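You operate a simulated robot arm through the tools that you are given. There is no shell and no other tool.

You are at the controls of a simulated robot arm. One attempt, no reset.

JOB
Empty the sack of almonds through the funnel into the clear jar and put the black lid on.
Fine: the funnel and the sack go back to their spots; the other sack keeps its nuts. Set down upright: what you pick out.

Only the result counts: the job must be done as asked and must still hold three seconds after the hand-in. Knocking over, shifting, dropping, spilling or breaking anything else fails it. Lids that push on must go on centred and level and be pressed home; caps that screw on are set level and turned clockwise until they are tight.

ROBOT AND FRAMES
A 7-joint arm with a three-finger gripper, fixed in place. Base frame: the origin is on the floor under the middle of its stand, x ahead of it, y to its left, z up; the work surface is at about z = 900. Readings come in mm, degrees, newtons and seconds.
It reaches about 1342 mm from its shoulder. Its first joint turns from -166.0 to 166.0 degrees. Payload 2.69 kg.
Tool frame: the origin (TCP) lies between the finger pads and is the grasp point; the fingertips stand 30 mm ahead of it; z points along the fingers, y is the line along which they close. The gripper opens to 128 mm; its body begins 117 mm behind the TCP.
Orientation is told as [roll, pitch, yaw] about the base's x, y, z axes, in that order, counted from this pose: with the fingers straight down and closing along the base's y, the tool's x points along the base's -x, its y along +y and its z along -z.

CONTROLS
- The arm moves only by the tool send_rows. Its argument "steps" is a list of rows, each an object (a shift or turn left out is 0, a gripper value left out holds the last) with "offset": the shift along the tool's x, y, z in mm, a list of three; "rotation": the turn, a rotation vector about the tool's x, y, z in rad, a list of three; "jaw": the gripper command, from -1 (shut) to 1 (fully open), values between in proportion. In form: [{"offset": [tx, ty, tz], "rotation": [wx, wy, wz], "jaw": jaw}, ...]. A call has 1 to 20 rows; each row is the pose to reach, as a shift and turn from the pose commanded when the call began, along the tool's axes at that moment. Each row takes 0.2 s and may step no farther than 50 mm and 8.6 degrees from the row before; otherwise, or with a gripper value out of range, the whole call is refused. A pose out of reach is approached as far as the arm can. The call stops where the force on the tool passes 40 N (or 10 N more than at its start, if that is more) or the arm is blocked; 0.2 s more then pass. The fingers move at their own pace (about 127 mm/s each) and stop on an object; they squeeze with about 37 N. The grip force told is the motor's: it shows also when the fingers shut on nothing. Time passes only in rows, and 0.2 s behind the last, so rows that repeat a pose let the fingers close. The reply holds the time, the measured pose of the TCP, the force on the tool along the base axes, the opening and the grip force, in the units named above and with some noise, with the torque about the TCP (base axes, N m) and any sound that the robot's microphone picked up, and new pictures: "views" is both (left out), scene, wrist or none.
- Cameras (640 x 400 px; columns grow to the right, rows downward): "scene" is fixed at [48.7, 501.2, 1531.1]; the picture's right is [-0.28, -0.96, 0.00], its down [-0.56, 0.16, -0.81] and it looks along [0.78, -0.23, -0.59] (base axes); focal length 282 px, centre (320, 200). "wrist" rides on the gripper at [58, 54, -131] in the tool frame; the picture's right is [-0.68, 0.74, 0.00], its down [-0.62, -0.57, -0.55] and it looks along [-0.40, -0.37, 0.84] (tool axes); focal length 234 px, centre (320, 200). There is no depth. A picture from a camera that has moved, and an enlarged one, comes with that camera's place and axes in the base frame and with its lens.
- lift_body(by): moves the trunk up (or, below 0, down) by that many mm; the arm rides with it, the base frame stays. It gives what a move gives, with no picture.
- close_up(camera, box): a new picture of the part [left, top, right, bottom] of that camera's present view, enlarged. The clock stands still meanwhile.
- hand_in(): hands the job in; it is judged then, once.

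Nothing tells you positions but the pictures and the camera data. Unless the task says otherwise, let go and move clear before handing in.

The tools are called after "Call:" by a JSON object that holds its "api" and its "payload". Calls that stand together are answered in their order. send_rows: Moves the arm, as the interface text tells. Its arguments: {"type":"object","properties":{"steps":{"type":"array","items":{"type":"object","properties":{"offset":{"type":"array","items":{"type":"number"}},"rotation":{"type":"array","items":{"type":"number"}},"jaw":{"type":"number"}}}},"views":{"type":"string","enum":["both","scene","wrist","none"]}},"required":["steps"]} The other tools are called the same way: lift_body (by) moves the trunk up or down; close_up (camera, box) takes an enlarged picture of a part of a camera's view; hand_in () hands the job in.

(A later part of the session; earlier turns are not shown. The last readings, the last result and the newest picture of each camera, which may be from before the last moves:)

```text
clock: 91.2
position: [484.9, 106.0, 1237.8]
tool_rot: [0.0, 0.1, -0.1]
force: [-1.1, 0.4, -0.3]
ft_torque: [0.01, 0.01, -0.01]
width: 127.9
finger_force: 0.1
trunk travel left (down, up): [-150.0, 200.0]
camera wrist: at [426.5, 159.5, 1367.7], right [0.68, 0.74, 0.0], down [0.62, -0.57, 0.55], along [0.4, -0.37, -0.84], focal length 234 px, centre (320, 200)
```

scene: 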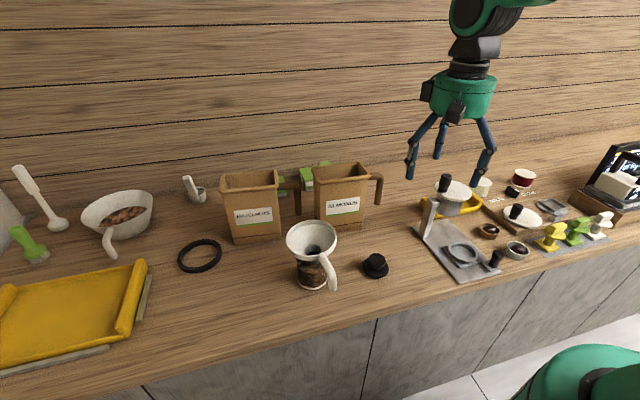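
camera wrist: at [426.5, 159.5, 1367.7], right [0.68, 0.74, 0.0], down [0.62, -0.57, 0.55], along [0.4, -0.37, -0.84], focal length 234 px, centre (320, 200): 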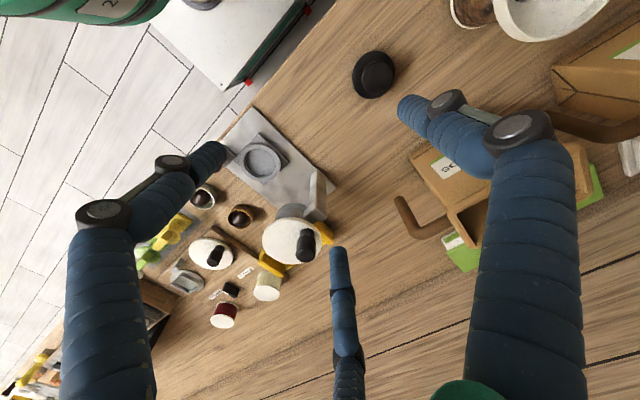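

The hand is pointing down again. I'll look straight into the almond sack with the wrist camera to confirm it is empty.

Call:
{"api": "send_rows", "payload": {"steps": [{"offset": [-40, 10, 2]}, {"offset": [-80, 20, 5]}, {"offset": [-120, 30, 8]}, {"offset": [-160, 40, 11]}, {"offset": [-200, 50, 14]}, {"offset": [-240, 60, 17]}, {"offset": [-280, 70, 20]}, {"offset": [-310, 75, 25]}, {"offset": [-310, 75, 25]}], "views": "both"}}

Call:
{"api": "close_up", "payload": {"camera": "wrist", "box": [220, 0, 420, 140]}}

```text
clock: 93.2
position: [795.6, 182.0, 1210.6]
tool_rot: [-0.1, 0.2, -0.1]
force: [0.2, -0.1, 0.1]
ft_torque: [0.01, 0.03, -0.01]
width: 128.1
finger_force: 0.1
trunk travel left (down, up): [-150.0, 200.0]
camera wrist: at [736.5, 235.5, 1341.6], right [0.68, 0.74, 0.0], down [0.62, -0.57, 0.55], along [0.4, -0.37, -0.84], focal length 234 px, centre (320, 200)
```

scene: 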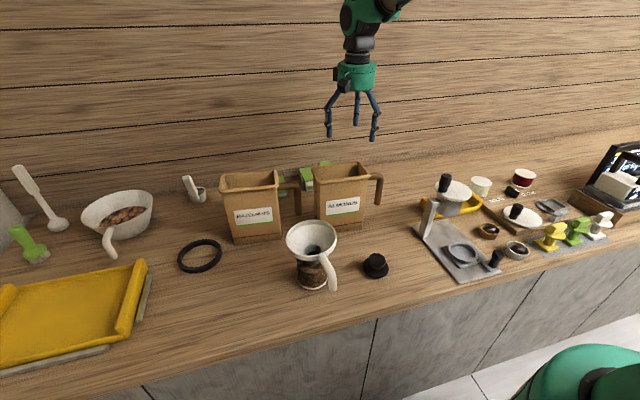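
wrist: 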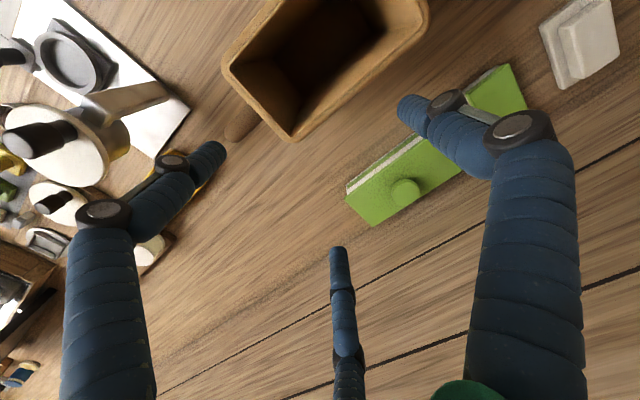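

```text
2.86 times, centred on (320, 70) of wrist
camera zoom: at [736.5, 235.5, 1341.6], right [0.68, 0.74, 0.0], down [0.62, -0.57, 0.55], along [0.4, -0.37, -0.84], focal length 669 px, centre (320, 571)
```

zoom: 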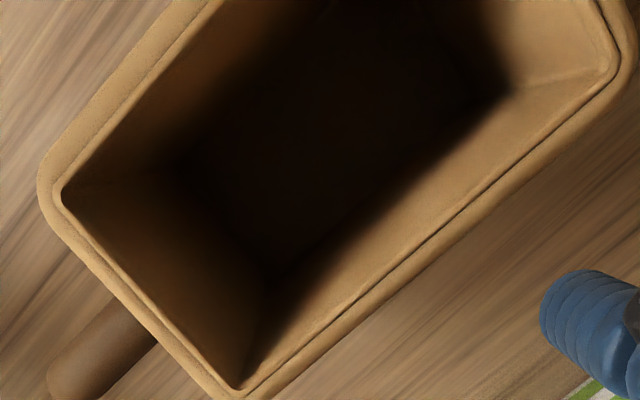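

The sack interior looks empty. Now I'll go back to the funnel on the jar, turning the hand to the same 96° yaw above its handle.

Call:
{"api": "send_rows", "payload": {"steps": [{"offset": [30, 15, -2], "rotation": [0, 0, -0.14]}, {"offset": [61, 31, -4], "rotation": [0, 0, -0.28]}, {"offset": [91, 46, -6], "rotation": [0, 0, -0.42]}, {"offset": [122, 62, -8], "rotation": [0, 0, -0.56]}, {"offset": [152, 77, -10], "rotation": [0, 0, -0.7]}, {"offset": [183, 92, -12], "rotation": [0, 0, -0.84]}, {"offset": [213, 108, -14], "rotation": [0, 0, -0.98]}, {"offset": [243, 123, -16], "rotation": [0, 0, -1.12]}, {"offset": [274, 138, -18], "rotation": [0, 0, -1.26]}, {"offset": [304, 154, -20], "rotation": [0, 0, -1.4]}, {"offset": [335, 169, -20], "rotation": [0, 0, -1.54]}, {"offset": [365, 184.5, -20], "rotation": [0, 0, -1.677]}, {"offset": [365, 184.5, -20], "rotation": [0, 0, -1.677]}], "views": "both"}}

Call:
{"api": "send_rows", "payload": {"steps": [{"offset": [0, 0, 40]}, {"offset": [0, 0, 80]}, {"offset": [0, 0, 120]}, {"offset": [0, 0, 120]}], "views": "both"}}

Call:
{"api": "close_up", "payload": {"camera": "wrist", "box": [200, 60, 440, 240]}}

Call:
{"api": "close_up", "payload": {"camera": "scene", "box": [270, 200, 365, 300]}}

```text
clock: 96.0
position: [428.1, 363.7, 1230.1]
tool_rot: [0.0, 0.1, 96.2]
force: [-0.3, 0.3, 0.2]
ft_torque: [-0.03, -0.07, 0.01]
width: 127.9
finger_force: 0.1
trunk travel left (down, up): [-150.0, 200.0]
camera wrist: at [380.5, 300.2, 1361.6], right [-0.8, 0.59, 0.0], down [0.5, 0.67, 0.55], along [0.33, 0.44, -0.84], focal length 234 px, centre (320, 200)
```

scene: 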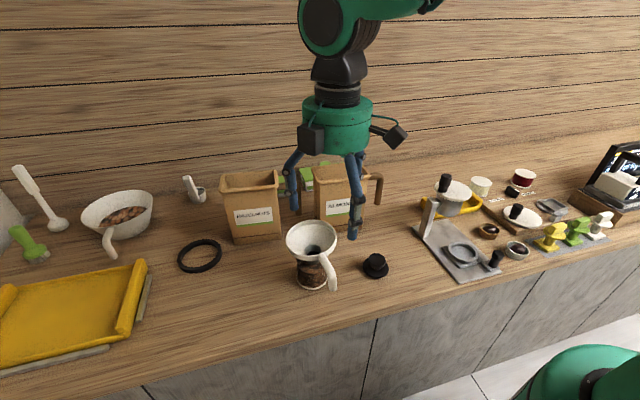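
wrist: 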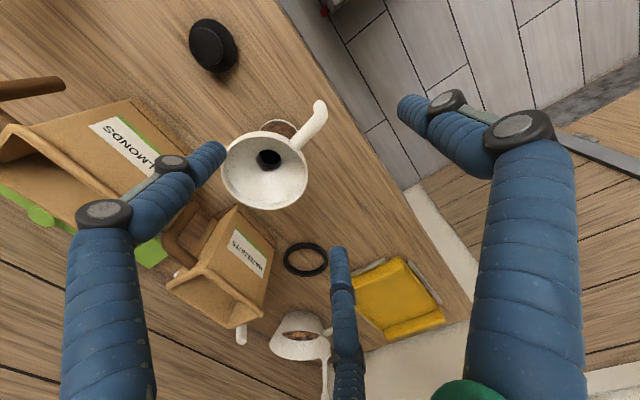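

```text
clock: 97.0
position: [429.4, 366.7, 1109.5]
tool_rot: [0.2, -0.1, 96.1]
force: [0.0, 0.5, -0.2]
ft_torque: [-0.02, 0.06, 0.0]
width: 127.8
finger_force: 0.1
trunk travel left (down, up): [-150.0, 200.0]
camera wrist: at [381.6, 302.2, 1240.7], right [-0.8, 0.6, 0.0], down [0.5, 0.67, 0.55], along [0.33, 0.44, -0.84], focal length 234 px, centre (320, 200)
```

scene: 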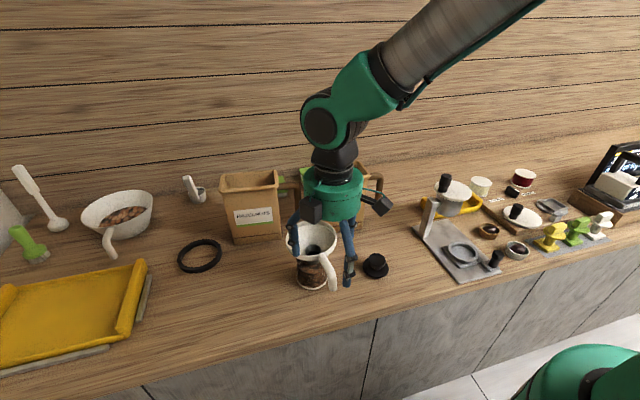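
wrist: 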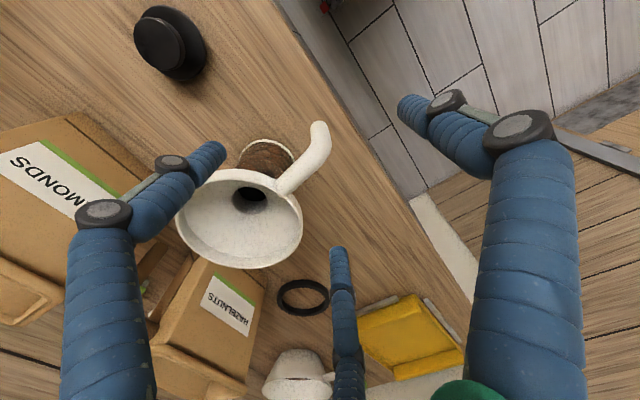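

```text
2.22 times, centred on (320, 150) of wrist
camera zoom: at [381.6, 302.2, 1240.7], right [-0.8, 0.6, 0.0], down [0.5, 0.67, 0.55], along [0.33, 0.44, -0.84], focal length 520 px, centre (320, 311)
```

zoom: 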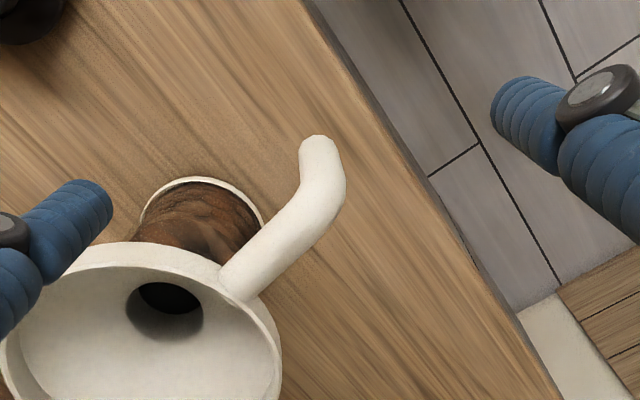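

```text
4.00 times, centred on (318, 250) of scene
camera zoom: at [48.7, 501.2, 1531.1], right [-0.28, -0.96, 0.0], down [-0.56, 0.16, -0.81], along [0.78, -0.23, -0.59], focal length 1126 px, centre (330, 0)
```

zoom: 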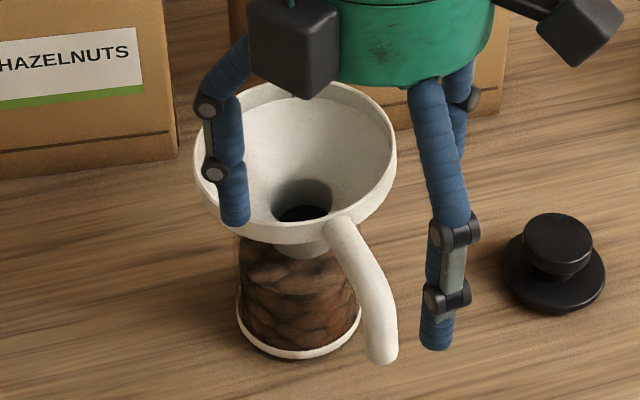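

The funnel handle now sits near (423, 362), rod at z≈1046, turned a few degrees. I'll align over it, rotate 4° more, and descend partway to verify.

Call:
{"api": "send_rows", "payload": {"steps": [{"offset": [1.3, 1.9, 15], "rotation": [0, 0, -0.035]}, {"offset": [2.6, 3.8, 35], "rotation": [0, 0, -0.07]}, {"offset": [2.6, 3.8, 50], "rotation": [0, 0, -0.07]}, {"offset": [2.6, 3.8, 50], "rotation": [0, 0, -0.07]}], "views": "wrist"}}

Call:
{"api": "close_up", "payload": {"camera": "wrist", "box": [200, 60, 440, 240]}}

Call:
{"api": "close_up", "payload": {"camera": "scene", "box": [270, 200, 365, 300]}}

```text
clock: 98.0
position: [425.7, 362.5, 1060.1]
tool_rot: [0.1, 0.0, 100.0]
force: [-0.6, 0.0, 0.1]
ft_torque: [-0.01, 0.03, -0.02]
width: 128.0
finger_force: 0.0
trunk travel left (down, up): [-150.0, 200.0]
camera wrist: at [383.1, 295.5, 1191.7], right [-0.84, 0.54, 0.0], down [0.45, 0.7, 0.55], along [0.29, 0.46, -0.84], focal length 234 px, centre (320, 200)
```

wrist: 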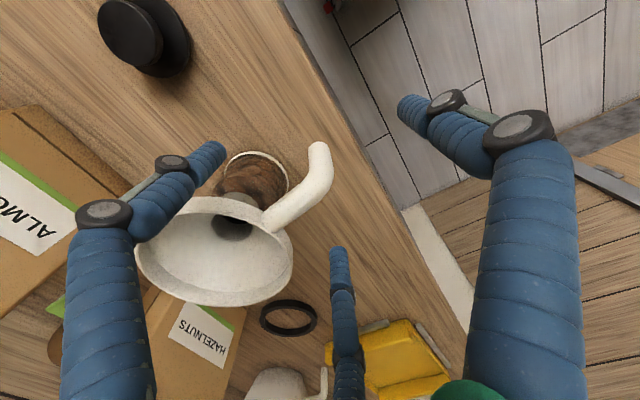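

```text
2.22 times, centred on (320, 150) of wrist
camera zoom: at [383.1, 295.5, 1191.7], right [-0.84, 0.54, 0.0], down [0.45, 0.7, 0.55], along [0.29, 0.46, -0.84], focal length 520 px, centre (320, 311)
```

zoom: 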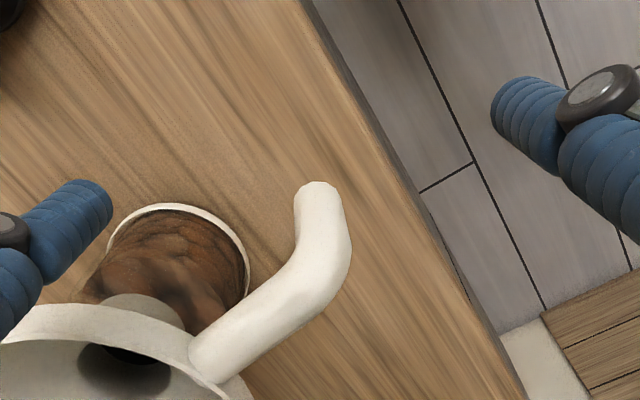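

```text
4.00 times, centred on (318, 250) of scene
camera zoom: at [48.7, 501.2, 1531.1], right [-0.28, -0.96, 0.0], down [-0.56, 0.16, -0.81], along [0.78, -0.23, -0.59], focal length 1126 px, centre (330, 0)
```

zoom: 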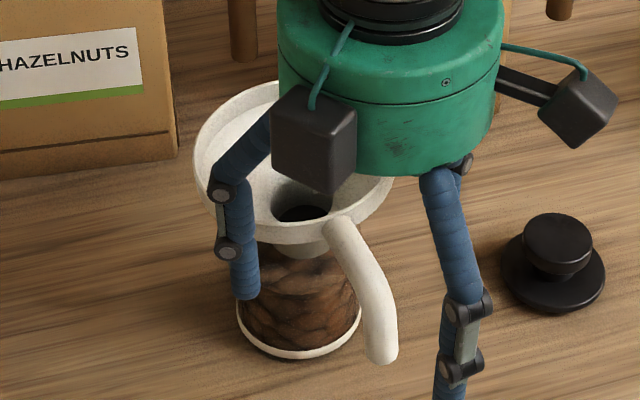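

From this closer view the handle leg is at about (420, 356.5). I'll shift to match, descend to grip height and half-close to check the centring.

Call:
{"api": "send_rows", "payload": {"steps": [{"offset": [5, 3.4, 5]}, {"offset": [5, 3.4, 21]}, {"offset": [5, 3.4, 21], "jaw": -0.1}, {"offset": [5, 3.4, 21], "jaw": -0.4}, {"offset": [5, 3.4, 21], "jaw": -0.4}], "views": "wrist"}}

Call:
{"api": "close_up", "payload": {"camera": "wrist", "box": [200, 60, 440, 240]}}

Call:
{"api": "close_up", "payload": {"camera": "scene", "box": [270, 200, 365, 300]}}

```text
clock: 99.2
position: [422.8, 357.2, 1042.0]
tool_rot: [0.0, 0.1, 100.0]
force: [0.0, -0.3, 0.4]
ft_torque: [-0.03, -0.04, -0.01]
width: 38.6
finger_force: 0.1
trunk travel left (down, up): [-150.0, 200.0]
camera wrist: at [380.3, 289.9, 1172.4], right [-0.84, 0.54, 0.0], down [0.45, 0.7, 0.55], along [0.29, 0.46, -0.84], focal length 234 px, centre (320, 200)
```

wrist: 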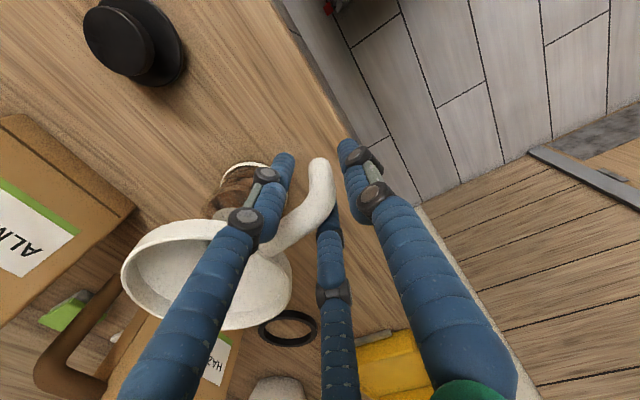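

```text
2.22 times, centred on (320, 150) of wrist
camera zoom: at [380.3, 289.9, 1172.4], right [-0.84, 0.54, 0.0], down [0.45, 0.7, 0.55], along [0.29, 0.46, -0.84], focal length 520 px, centre (320, 311)
```

zoom: 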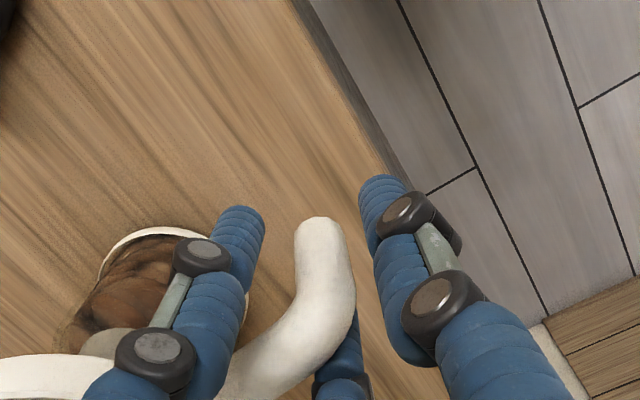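

```text
4.00 times, centred on (318, 250) of scene
camera zoom: at [48.7, 501.2, 1531.1], right [-0.28, -0.96, 0.0], down [-0.56, 0.16, -0.81], along [0.78, -0.23, -0.59], focal length 1126 px, centre (330, 0)
```

zoom: 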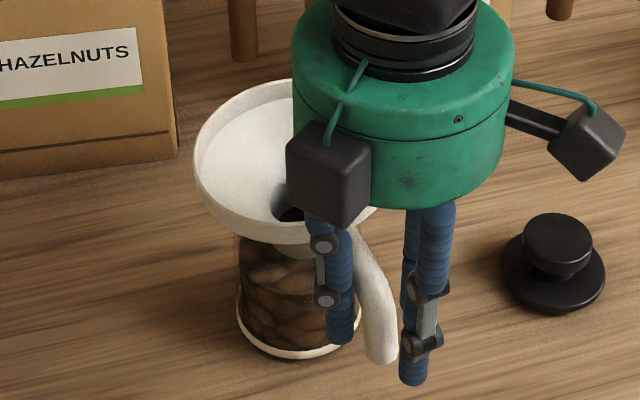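

The view nearly matches the first successful grasp. I'll close gently and check that jar and funnel stay put.

Call:
{"api": "send_rows", "payload": {"steps": [{"jaw": -0.55}, {"jaw": -0.65}, {"jaw": -0.7}, {"jaw": -0.75}, {"jaw": -0.8}, {"jaw": -1}, {"jaw": -1}, {"jaw": -1}], "views": "both"}}

Call:
{"api": "close_up", "payload": {"camera": "wrist", "box": [200, 60, 440, 240]}}

Call:
{"api": "close_up", "payload": {"camera": "scene", "box": [270, 200, 365, 300]}}

```text
clock: 101.0
position: [423.1, 356.8, 1042.1]
tool_rot: [0.0, 0.0, 99.9]
force: [-0.3, 0.5, -0.6]
ft_torque: [-0.01, 0.13, -0.02]
width: 17.9
finger_force: 36.7
trunk travel left (down, up): [-150.0, 200.0]
camera wrist: at [380.4, 290.0, 1172.4], right [-0.84, 0.54, 0.0], down [0.45, 0.7, 0.55], along [0.29, 0.46, -0.84], focal length 234 px, centre (320, 200)
```

scene: 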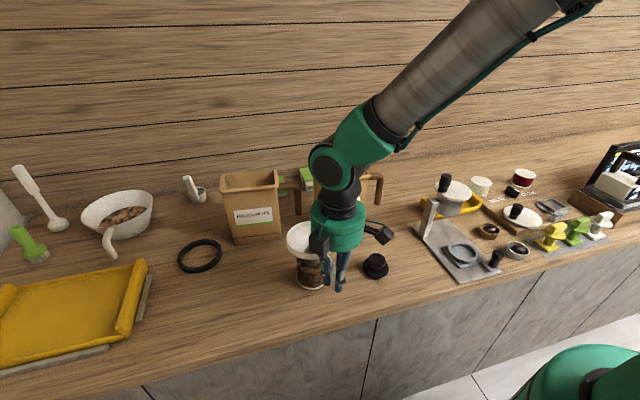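
wrist: 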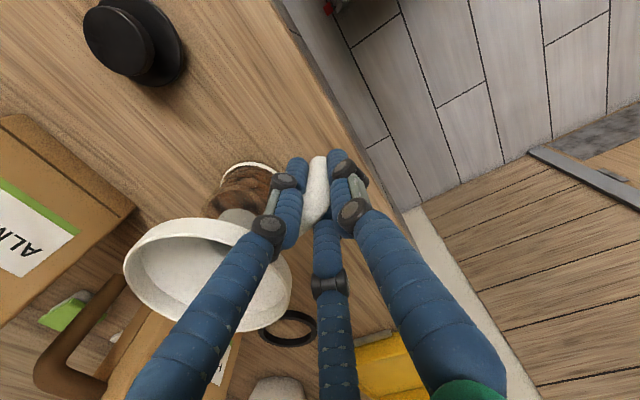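

```text
2.22 times, centred on (320, 150) of wrist
camera zoom: at [380.4, 290.0, 1172.4], right [-0.84, 0.54, 0.0], down [0.45, 0.7, 0.55], along [0.29, 0.46, -0.84], focal length 520 px, centre (320, 311)
```

zoom: 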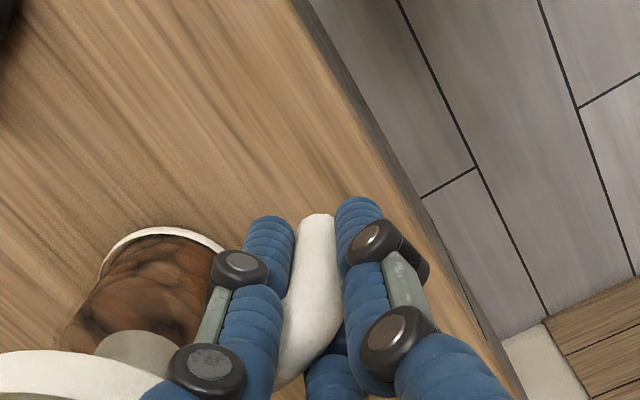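

```text
4.00 times, centred on (318, 250) of scene
camera zoom: at [48.7, 501.2, 1531.1], right [-0.28, -0.96, 0.0], down [-0.56, 0.16, -0.81], along [0.78, -0.23, -0.59], focal length 1126 px, centre (330, 0)
```

zoom: 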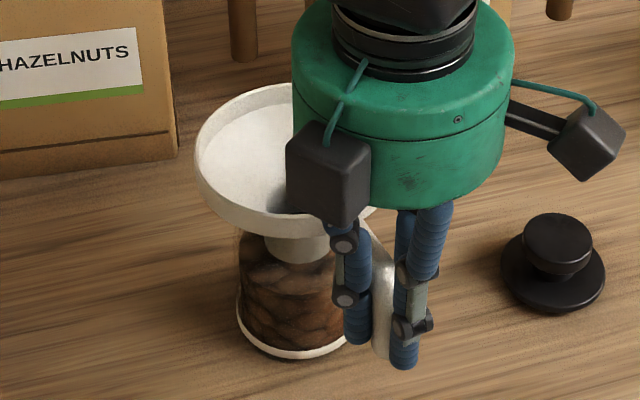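

The funnel is gripped in almost exactly the same relation as the first time. I'll lift it straight out of the jar.

Call:
{"api": "send_rows", "payload": {"steps": [{"offset": [0, 0, -4]}, {"offset": [0, 0, -12]}, {"offset": [0, 0, -25]}, {"offset": [0, 0, -45]}, {"offset": [0, 0, -70]}, {"offset": [0, 0, -80]}, {"offset": [0, 0, -80]}], "views": "both"}}

Call:
{"api": "close_up", "payload": {"camera": "scene", "box": [260, 180, 370, 300]}}

```text
clock: 102.6
position: [423.4, 358.8, 1122.0]
tool_rot: [0.2, 0.1, 99.9]
force: [-0.4, 0.6, -1.2]
ft_torque: [-0.08, 0.11, -0.03]
width: 18.1
finger_force: 36.9
trunk travel left (down, up): [-150.0, 200.0]
camera wrist: at [380.9, 290.6, 1252.6], right [-0.84, 0.54, 0.0], down [0.45, 0.7, 0.55], along [0.29, 0.46, -0.84], focal length 234 px, centre (320, 200)
```

scene: 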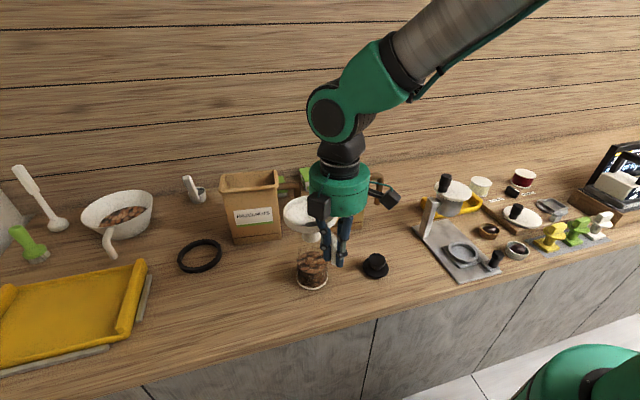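
wrist: 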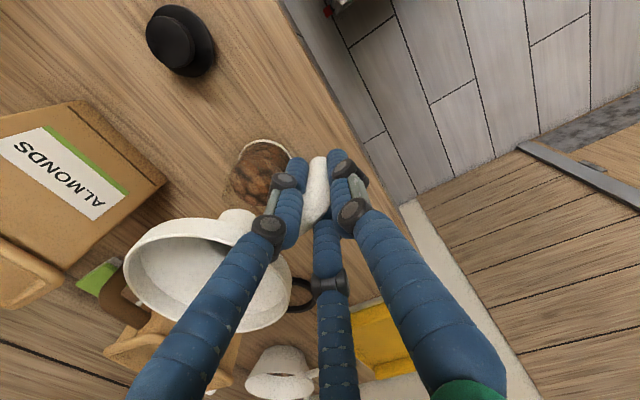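

```text
3.33 times, centred on (315, 240) of scene
camera zoom: at [48.7, 501.2, 1531.1], right [-0.28, -0.96, 0.0], down [-0.56, 0.16, -0.81], along [0.78, -0.23, -0.59], focal length 938 px, centre (337, 67)
```

zoom: 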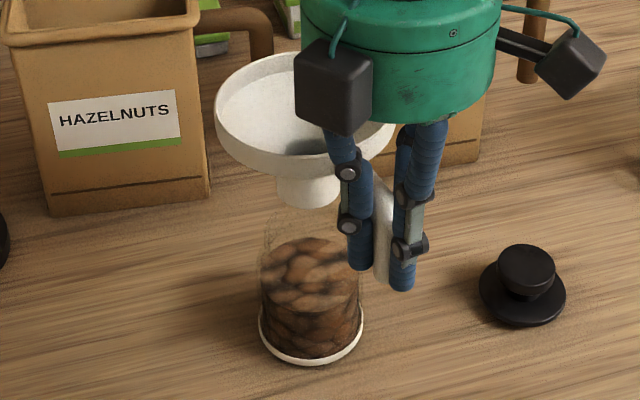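

The funnel is free and the almonds are in the jar. I'll carry the funnel back over its original spot and start lowering it.

Call:
{"api": "send_rows", "payload": {"steps": [{"offset": [-30, -6, 0], "rotation": [0, 0, 0.01]}, {"offset": [-70, -15, 0], "rotation": [0, 0, 0.025]}, {"offset": [-110, -23, 0], "rotation": [0, 0, 0.04]}, {"offset": [-150, -31, 0], "rotation": [0, 0, 0.055]}, {"offset": [-175, -37, 0], "rotation": [0, 0, 0.065]}, {"offset": [-181.2, -38.2, 0], "rotation": [0, 0, 0.068]}, {"offset": [-181.2, -38.2, 0], "rotation": [0, 0, 0.068]}], "views": "both"}}

Call:
{"api": "send_rows", "payload": {"steps": [{"offset": [0, 0, 40]}, {"offset": [0, 0, 80]}, {"offset": [0, 0, 115]}, {"offset": [0, 0, 135]}, {"offset": [0, 0, 145]}, {"offset": [0, 0, 145]}], "views": "both"}}

Call:
{"api": "close_up", "payload": {"camera": "scene", "box": [180, 210, 300, 340]}}

Call:
{"api": "close_up", "payload": {"camera": "wrist", "box": [80, 140, 340, 360]}}

```text
clock: 104.2
position: [429.2, 543.1, 1122.5]
tool_rot: [0.1, 0.0, 96.2]
force: [0.8, -0.4, -0.3]
ft_torque: [-0.03, 0.1, -0.01]
width: 18.0
finger_force: 37.2
trunk travel left (down, up): [-150.0, 200.0]
camera wrist: at [382.1, 478.5, 1252.4], right [-0.8, 0.59, 0.0], down [0.5, 0.67, 0.55], along [0.33, 0.44, -0.84], focal length 234 px, centre (320, 200)
```

scene: 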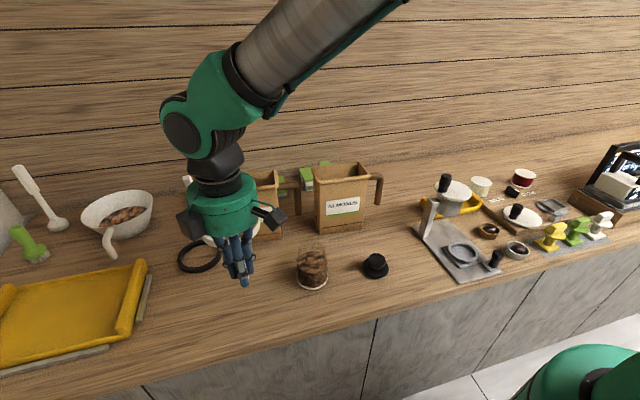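
wrist: 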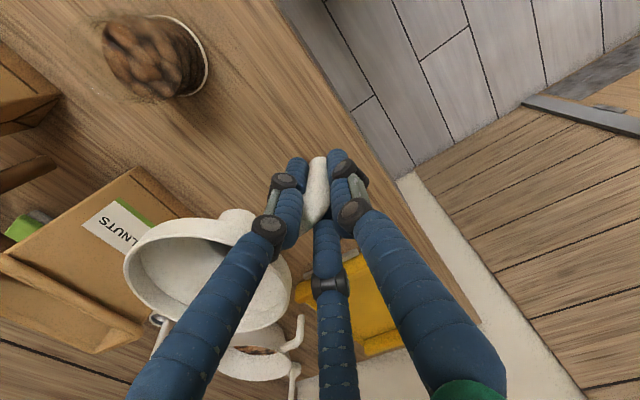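

```text
clock: 105.6
position: [428.6, 542.5, 976.3]
tool_rot: [0.0, 0.0, 96.0]
force: [-0.3, 0.7, -0.9]
ft_torque: [-0.03, 0.1, -0.01]
width: 18.1
finger_force: 36.7
trunk travel left (down, up): [-150.0, 200.0]
camera wrist: at [382.7, 478.0, 1107.1], right [-0.8, 0.59, 0.0], down [0.5, 0.67, 0.55], along [0.33, 0.44, -0.84], focal length 234 px, centre (320, 200)
```

scene: 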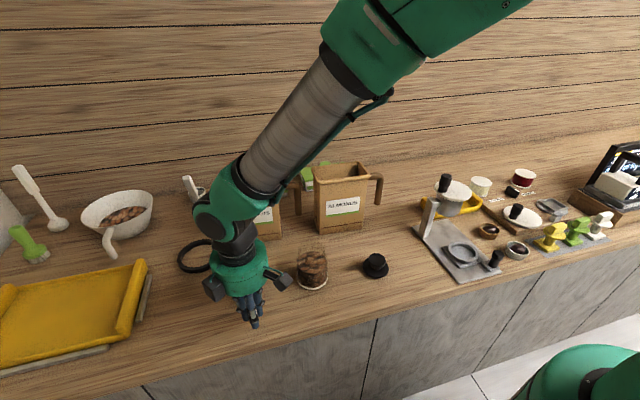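
wrist: 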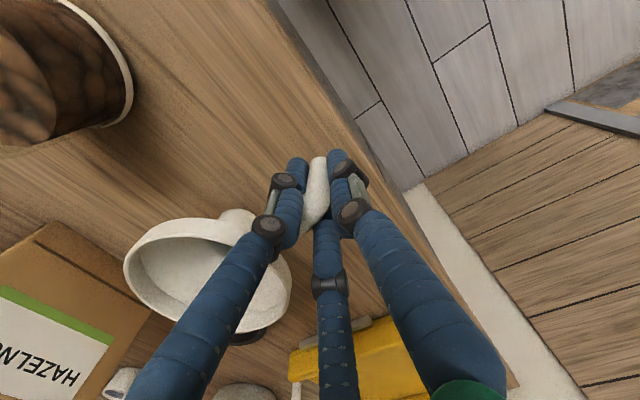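

```text
3.08 times, centred on (240, 275) of scene
camera zoom: at [48.7, 501.2, 1531.1], right [-0.28, -0.96, 0.0], down [-0.56, 0.16, -0.81], along [0.78, -0.23, -0.59], focal length 866 px, centre (566, -31)
```

zoom: 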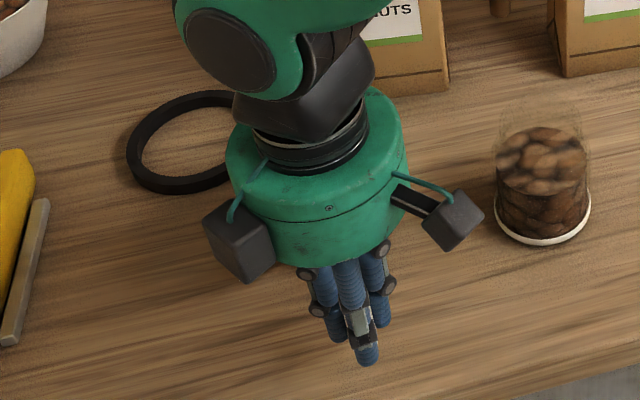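

```text
1.82 times, centred on (210, 250) of wrist
camera zoom: at [382.7, 478.0, 1107.1], right [-0.8, 0.59, 0.0], down [0.5, 0.67, 0.55], along [0.33, 0.44, -0.84], focal length 426 px, centre (520, 109)
```

zoom: 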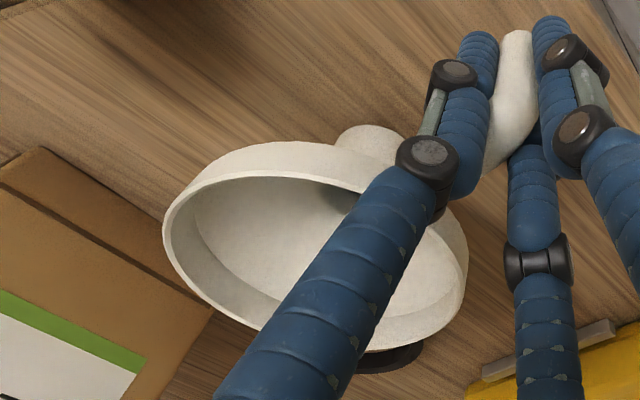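

Just above the spot now. I'll lower in small steps until the spout touches the counter.

Call:
{"api": "send_rows", "payload": {"steps": [{"offset": [0, 0, 4]}, {"offset": [0, 0, 8]}, {"offset": [0, 0, 10]}, {"offset": [0, 0, 10]}], "views": "none"}}

Call:
{"api": "send_rows", "payload": {"steps": [{"offset": [0, 0, 1.5]}, {"offset": [0, 0, 3]}, {"offset": [0, 0, 3]}], "views": "none"}}

```text
clock: 106.6
position: [429.9, 542.9, 967.5]
tool_rot: [0.2, 0.0, 96.1]
force: [0.2, 1.0, -0.1]
ft_torque: [-0.01, 0.09, -0.01]
width: 18.0
finger_force: 37.1
trunk travel left (down, up): [-150.0, 200.0]
```

```text
clock: 107.4
position: [428.4, 542.6, 963.1]
tool_rot: [0.1, 0.0, 96.1]
force: [1.0, -0.3, -1.5]
ft_torque: [-0.02, 0.11, -0.03]
width: 18.5
finger_force: 37.5
trunk travel left (down, up): [-150.0, 200.0]
```

Call:
{"api": "send_rows", "payload": {"steps": [{"offset": [0, 0, 1]}, {"offset": [0, 0, 1.5]}, {"offset": [0, 0, 1.5]}], "views": "none"}}

Call:
{"api": "send_rows", "payload": {"steps": [{"offset": [0, 0, 1]}, {"offset": [0, 0, 1]}], "views": "none"}}

```text
clock: 108.2
position: [429.3, 542.6, 962.2]
tool_rot: [0.1, 0.1, 96.2]
force: [0.3, -0.6, -2.3]
ft_torque: [-0.06, 0.14, -0.01]
width: 18.0
finger_force: 36.9
trunk travel left (down, up): [-150.0, 200.0]
```

```text
clock: 108.8
position: [429.5, 541.2, 961.2]
tool_rot: [0.1, 0.1, 96.1]
force: [-0.8, 0.4, -0.3]
ft_torque: [0.0, 0.13, -0.04]
width: 18.0
finger_force: 37.1
trunk travel left (down, up): [-150.0, 200.0]
```

Still hanging free (torque unchanged). A few more millimetres.

Call:
{"api": "send_rows", "payload": {"steps": [{"offset": [0, 0, 1]}, {"offset": [0, 0, 1]}], "views": "none"}}

Call:
{"api": "send_rows", "payload": {"steps": [{"offset": [0, 0, 1]}, {"offset": [0, 0, 1]}], "views": "none"}}

```text
clock: 109.4
position: [429.8, 542.6, 961.2]
tool_rot: [0.1, -0.2, 96.0]
force: [0.4, -0.9, 1.0]
ft_torque: [-0.01, -0.24, -0.06]
width: 17.8
finger_force: 36.9
trunk travel left (down, up): [-150.0, 200.0]
```

```text
clock: 110.0
position: [429.6, 543.9, 961.0]
tool_rot: [0.0, -0.1, 96.1]
force: [-1.1, -1.3, 7.4]
ft_torque: [0.04, -0.95, -0.16]
width: 18.0
finger_force: 36.8
trunk travel left (down, up): [-150.0, 200.0]
```

The spout has touched down (7 N). I'll relieve 1 mm and open the fingers slowly.

Call:
{"api": "send_rows", "payload": {"steps": [{"offset": [0, 0, -1]}, {"offset": [0, 0, -1]}], "views": "none"}}

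Call:
{"api": "send_rows", "payload": {"steps": [{"jaw": -0.65}, {"jaw": -0.55}, {"jaw": -0.3}, {"jaw": 0.2}, {"jaw": 0.7}, {"jaw": 1}, {"jaw": 1}], "views": "both"}}

Call:
{"api": "send_rows", "payload": {"steps": [{"offset": [0, 0, -30]}, {"offset": [0, 0, -75]}, {"offset": [0, 0, -120]}, {"offset": [0, 0, -165]}, {"offset": [0, 0, -200]}, {"offset": [0, 0, -200]}], "views": "both"}}

Call:
{"api": "close_up", "payload": {"camera": "scene", "box": [205, 245, 285, 335]}}

```text
clock: 110.6
position: [428.9, 543.5, 960.2]
tool_rot: [0.0, -0.1, 96.1]
force: [-0.1, 1.5, 1.6]
ft_torque: [0.1, -0.29, 0.13]
width: 18.0
finger_force: 36.8
trunk travel left (down, up): [-150.0, 200.0]
```

```text
clock: 112.2
position: [428.8, 542.7, 960.1]
tool_rot: [0.1, 0.0, 96.2]
force: [0.0, 0.2, -0.6]
ft_torque: [0.0, -0.01, 0.03]
width: 127.8
finger_force: 0.1
trunk travel left (down, up): [-150.0, 200.0]
camera wrist: at [382.0, 478.5, 1091.3], right [-0.8, 0.59, 0.0], down [0.5, 0.67, 0.55], along [0.33, 0.44, -0.84], focal length 234 px, centre (320, 200)
```

scene: 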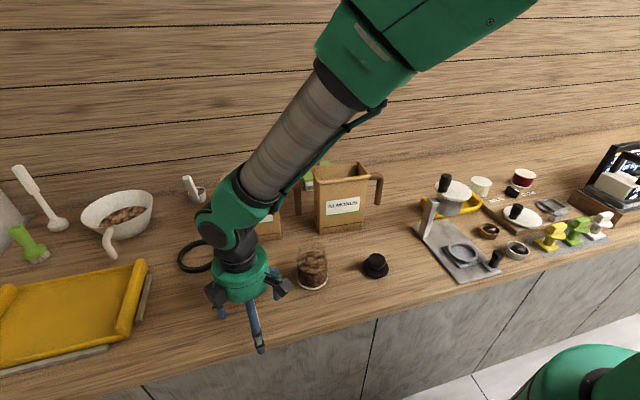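
wrist: 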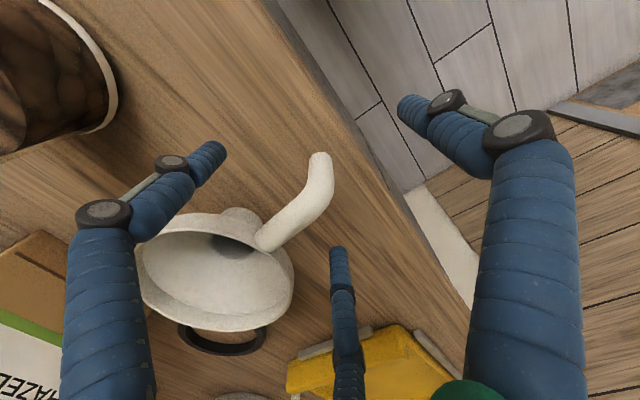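

```text
clock: 113.6
position: [429.8, 541.7, 1159.9]
tool_rot: [0.2, 0.0, 96.1]
force: [0.2, 0.0, 0.8]
ft_torque: [-0.01, 0.0, 0.02]
width: 128.1
finger_force: 0.1
trunk travel left (down, up): [-150.0, 200.0]
camera wrist: at [383.4, 477.9, 1291.5], right [-0.8, 0.59, 0.0], down [0.5, 0.67, 0.55], along [0.33, 0.44, -0.84], focal length 234 px, centre (320, 200)
```

scene: 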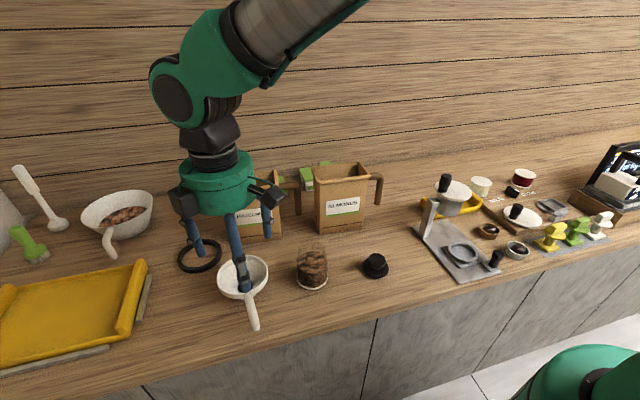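
wrist: 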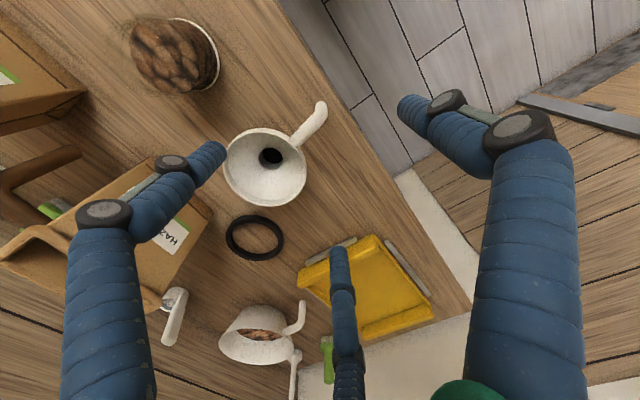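

```text
4.44 times, centred on (245, 290) of scene
camera zoom: at [48.7, 501.2, 1531.1], right [-0.28, -0.96, 0.0], down [-0.56, 0.16, -0.81], along [0.78, -0.23, -0.59], focal length 1251 px, centre (653, -200)
```

zoom: 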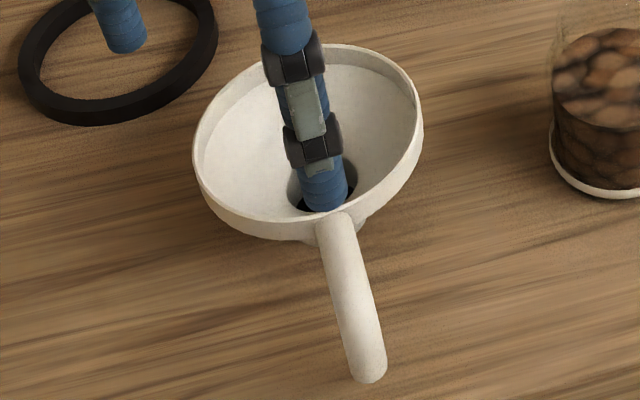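

The funnel stands back on its spot within 2–3 mm. Now the lid: I'll zoom on the jar mouth and lid to understand their geometry.

Call:
{"api": "close_up", "payload": {"camera": "scene", "box": [290, 230, 335, 295]}}

Call:
{"api": "close_up", "payload": {"camera": "scene", "box": [355, 245, 400, 285]}}

Call:
{"api": "close_up", "payload": {"camera": "wrist", "box": [110, 0, 240, 110]}}

```text
6.15 times, centred on (312, 262) of scene
camera zoom: at [48.7, 501.2, 1531.1], right [-0.28, -0.96, 0.0], down [-0.56, 0.16, -0.81], along [0.78, -0.23, -0.59], focal length 1732 px, centre (366, -185)
```

zoom: 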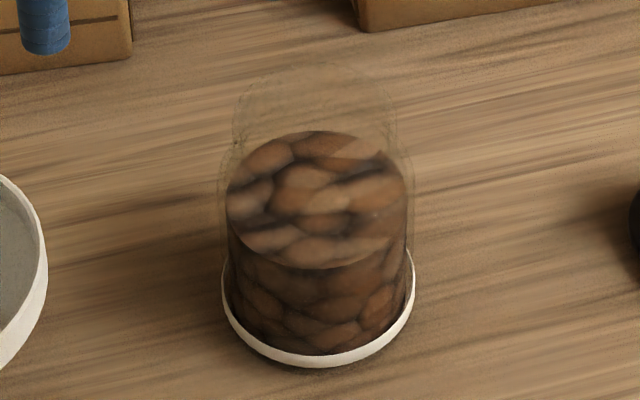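

```text
10.00 times, centred on (378, 265) of scene
camera zoom: at [48.7, 501.2, 1531.1], right [-0.28, -0.96, 0.0], down [-0.56, 0.16, -0.81], along [0.78, -0.23, -0.59], focal length 2815 px, centre (-255, -450)
```

zoom: 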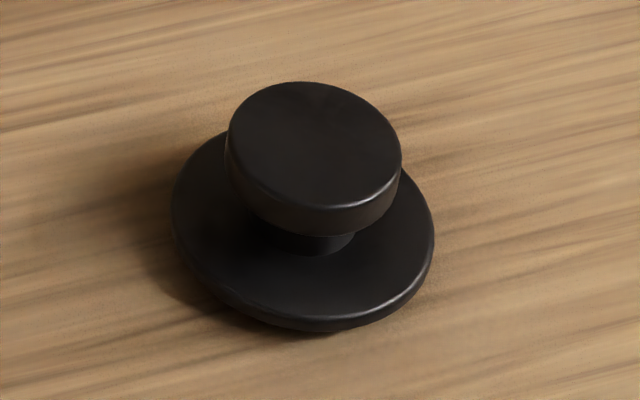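

```text
3.64 times, centred on (175, 55) of wrist
camera zoom: at [383.4, 477.9, 1291.5], right [-0.8, 0.59, 0.0], down [0.5, 0.67, 0.55], along [0.33, 0.44, -0.84], focal length 852 px, centre (847, 727)
```

zoom: 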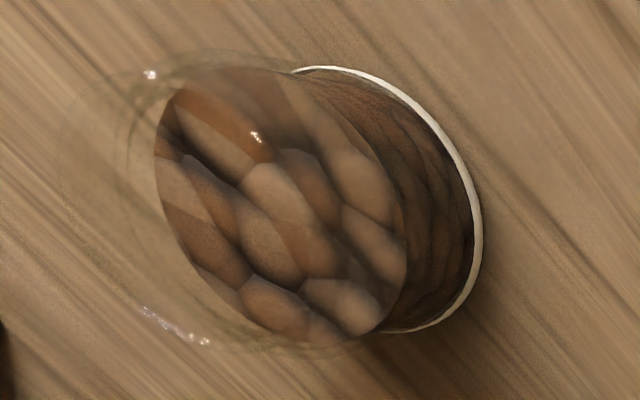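

The lid's knob is about 48 mm wide with its top near z 940, at roughly (518, 199). I'll move above it for a closer look.

Call:
{"api": "send_rows", "payload": {"steps": [{"offset": [40, -6, 0]}, {"offset": [80, -12, 0]}, {"offset": [120, -17, 0]}, {"offset": [160, -23, 0]}, {"offset": [200, -29, 0]}, {"offset": [240, -35, 5]}, {"offset": [280, -41, 20]}, {"offset": [320, -46, 40]}, {"offset": [349.3, -50.6, 60]}, {"offset": [349.3, -50.6, 60]}], "views": "both"}}

Call:
{"api": "close_up", "payload": {"camera": "wrist", "box": [240, 60, 400, 200]}}

Call:
{"api": "close_up", "payload": {"camera": "scene", "box": [320, 180, 430, 300]}}

```text
clock: 115.8
position: [518.9, 202.0, 1100.7]
tool_rot: [0.1, 0.0, 96.2]
force: [0.0, 0.0, 0.0]
ft_torque: [0.0, 0.05, -0.03]
width: 128.1
finger_force: 0.0
trunk travel left (down, up): [-150.0, 200.0]
camera wrist: at [472.7, 136.4, 1230.1], right [-0.8, 0.59, 0.0], down [0.5, 0.67, 0.55], along [0.32, 0.44, -0.84], focal length 234 px, centre (320, 200)
```

scene: 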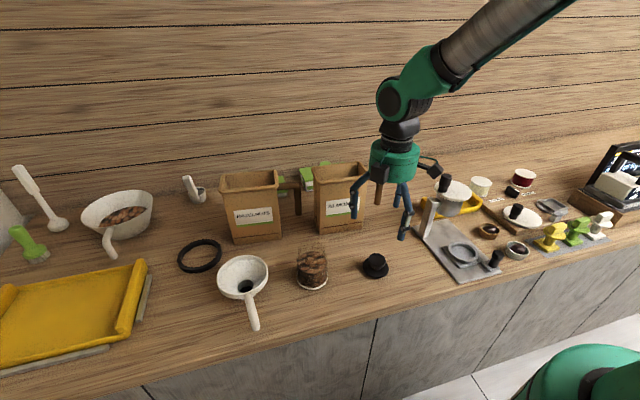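
wrist: 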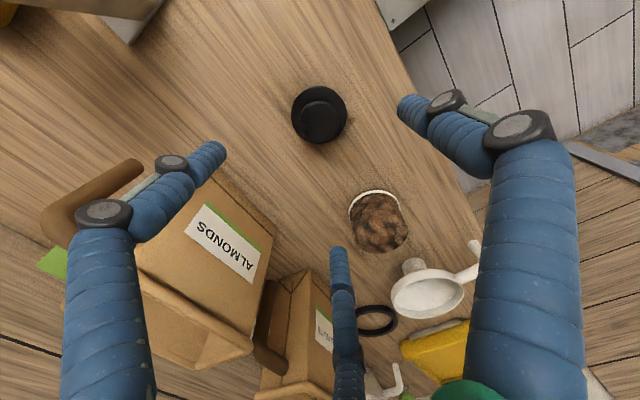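

```text
2.86 times, centred on (320, 130) of wrist
camera zoom: at [472.7, 136.4, 1230.1], right [-0.8, 0.59, 0.0], down [0.5, 0.67, 0.55], along [0.32, 0.44, -0.84], focal length 669 px, centre (320, 400)
```

zoom: 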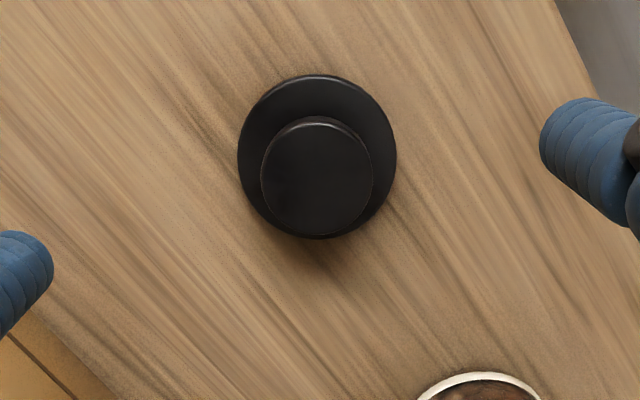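

```text
3.33 times, centred on (375, 240) of scene
camera zoom: at [48.7, 501.2, 1531.1], right [-0.28, -0.96, 0.0], down [-0.56, 0.16, -0.81], along [0.78, -0.23, -0.59], focal length 938 px, centre (137, 67)
```

zoom: 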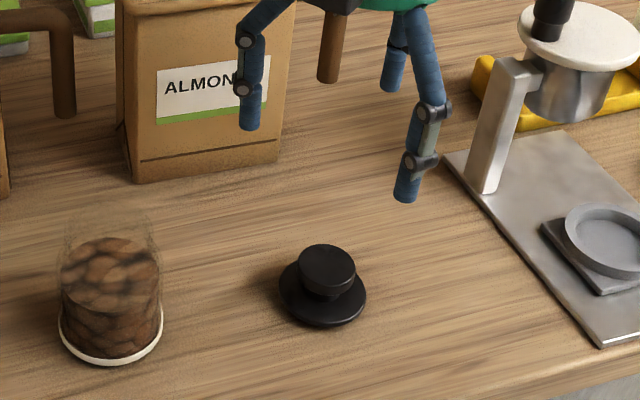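

The lid axis is at about (518, 198). I'll centre on it and descend partway, then check again.

Call:
{"api": "send_rows", "payload": {"steps": [{"offset": [2.9, 1.3, 35]}, {"offset": [2.9, 1.3, 75]}, {"offset": [2.9, 1.3, 110]}, {"offset": [2.9, 1.3, 110]}], "views": "wrist"}}

Call:
{"api": "close_up", "payload": {"camera": "wrist", "box": [240, 90, 400, 230]}}

Call:
{"api": "close_up", "payload": {"camera": "scene", "box": [330, 200, 430, 300]}}

```text
clock: 116.8
position: [517.8, 198.4, 987.4]
tool_rot: [0.0, 0.0, 96.1]
force: [-0.1, -0.8, -0.1]
ft_torque: [-0.04, 0.05, -0.03]
width: 128.0
finger_force: 0.0
trunk travel left (down, up): [-150.0, 200.0]
camera wrist: at [471.2, 132.8, 1118.3], right [-0.8, 0.59, 0.0], down [0.5, 0.67, 0.55], along [0.33, 0.44, -0.84], focal length 234 px, centre (320, 200)
```

wrist: 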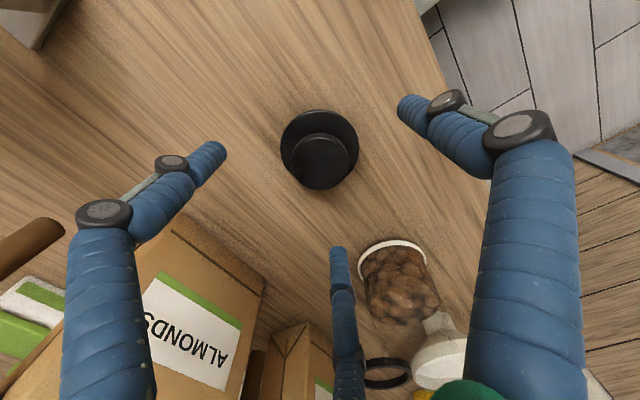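

```text
2.86 times, centred on (320, 160) of wrist
camera zoom: at [471.2, 132.8, 1118.3], right [-0.8, 0.59, 0.0], down [0.5, 0.67, 0.55], along [0.33, 0.44, -0.84], focal length 669 px, centre (320, 314)
```

zoom: 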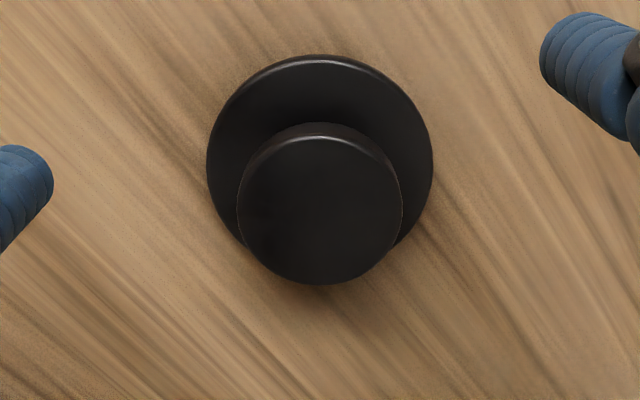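

```text
4.00 times, centred on (380, 250) of scene
camera zoom: at [48.7, 501.2, 1531.1], right [-0.28, -0.96, 0.0], down [-0.56, 0.16, -0.81], along [0.78, -0.23, -0.59], focal length 1126 px, centre (80, 0)
```

zoom: 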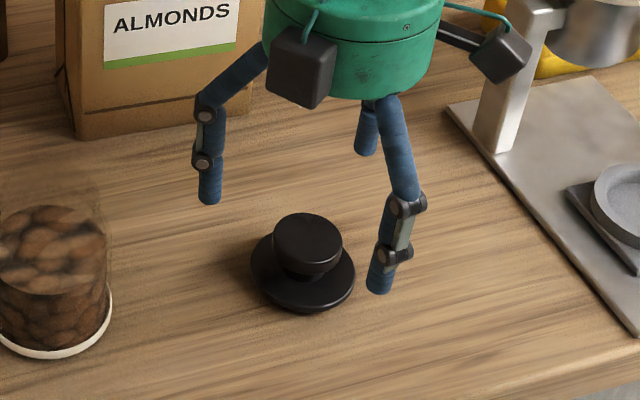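

Well centred on the knob (within 2 mm). I'll descend so the fingertips stay about 10 mm above the flange and close on the knob.

Call:
{"api": "send_rows", "payload": {"steps": [{"offset": [0, 0, 20]}, {"offset": [0, 0, 42]}, {"offset": [0, 0, 42]}], "views": "none"}}

Call:
{"api": "send_rows", "payload": {"steps": [{"jaw": 0.4}, {"jaw": 0}, {"jaw": -0.1}, {"jaw": -0.2}, {"jaw": -0.4}, {"jaw": -1}, {"jaw": -1}], "views": "both"}}

Call:
{"api": "close_up", "payload": {"camera": "wrist", "box": [240, 110, 400, 250]}}

Call:
{"api": "close_up", "payload": {"camera": "scene", "box": [330, 200, 430, 300]}}

```text
clock: 117.6
position: [518.9, 197.2, 948.0]
tool_rot: [0.2, -0.1, 96.1]
force: [-0.5, 0.0, 0.6]
ft_torque: [-0.02, 0.01, 0.01]
width: 128.1
finger_force: 0.1
trunk travel left (down, up): [-150.0, 200.0]
```

```text
clock: 119.2
position: [518.3, 196.7, 948.7]
tool_rot: [0.1, 0.0, 96.1]
force: [0.6, 0.1, 0.1]
ft_torque: [0.0, -0.01, 0.01]
width: 43.4
finger_force: 36.6
trunk travel left (down, up): [-150.0, 200.0]
camera wrist: at [471.2, 132.6, 1078.5], right [-0.8, 0.59, 0.0], down [0.5, 0.67, 0.55], along [0.33, 0.44, -0.84], focal length 234 px, centre (320, 200)
```

scene: 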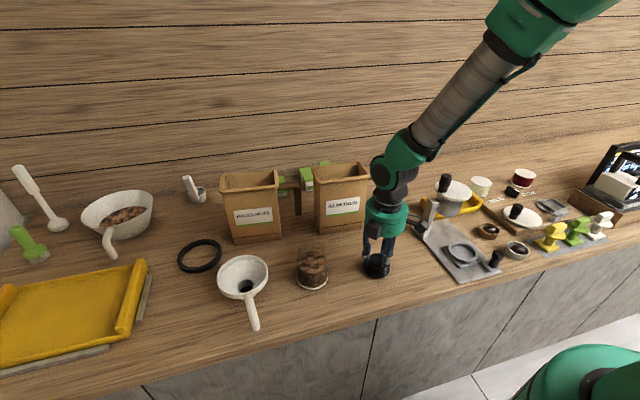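
wrist: 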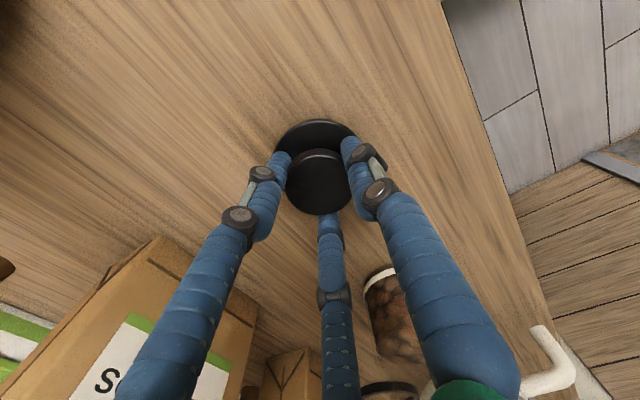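

```text
2.86 times, centred on (320, 180) of wrist
camera zoom: at [471.2, 132.6, 1078.5], right [-0.8, 0.59, 0.0], down [0.5, 0.67, 0.55], along [0.33, 0.44, -0.84], focal length 669 px, centre (320, 257)
```

zoom: 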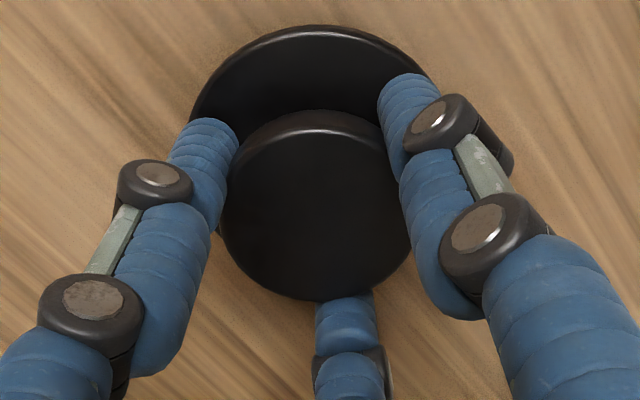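

```text
4.00 times, centred on (380, 250) of scene
camera zoom: at [48.7, 501.2, 1531.1], right [-0.28, -0.96, 0.0], down [-0.56, 0.16, -0.81], along [0.78, -0.23, -0.59], focal length 1126 px, centre (80, 0)
```

zoom: 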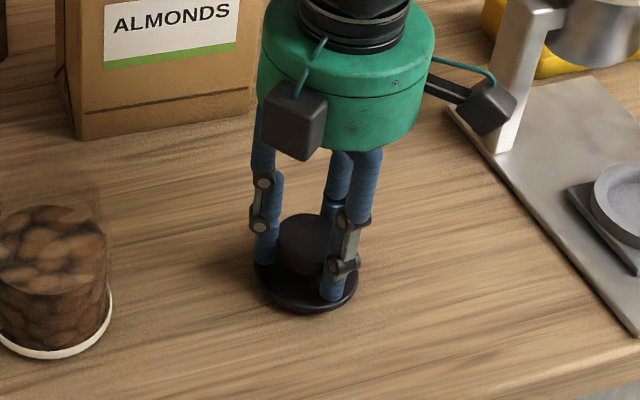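

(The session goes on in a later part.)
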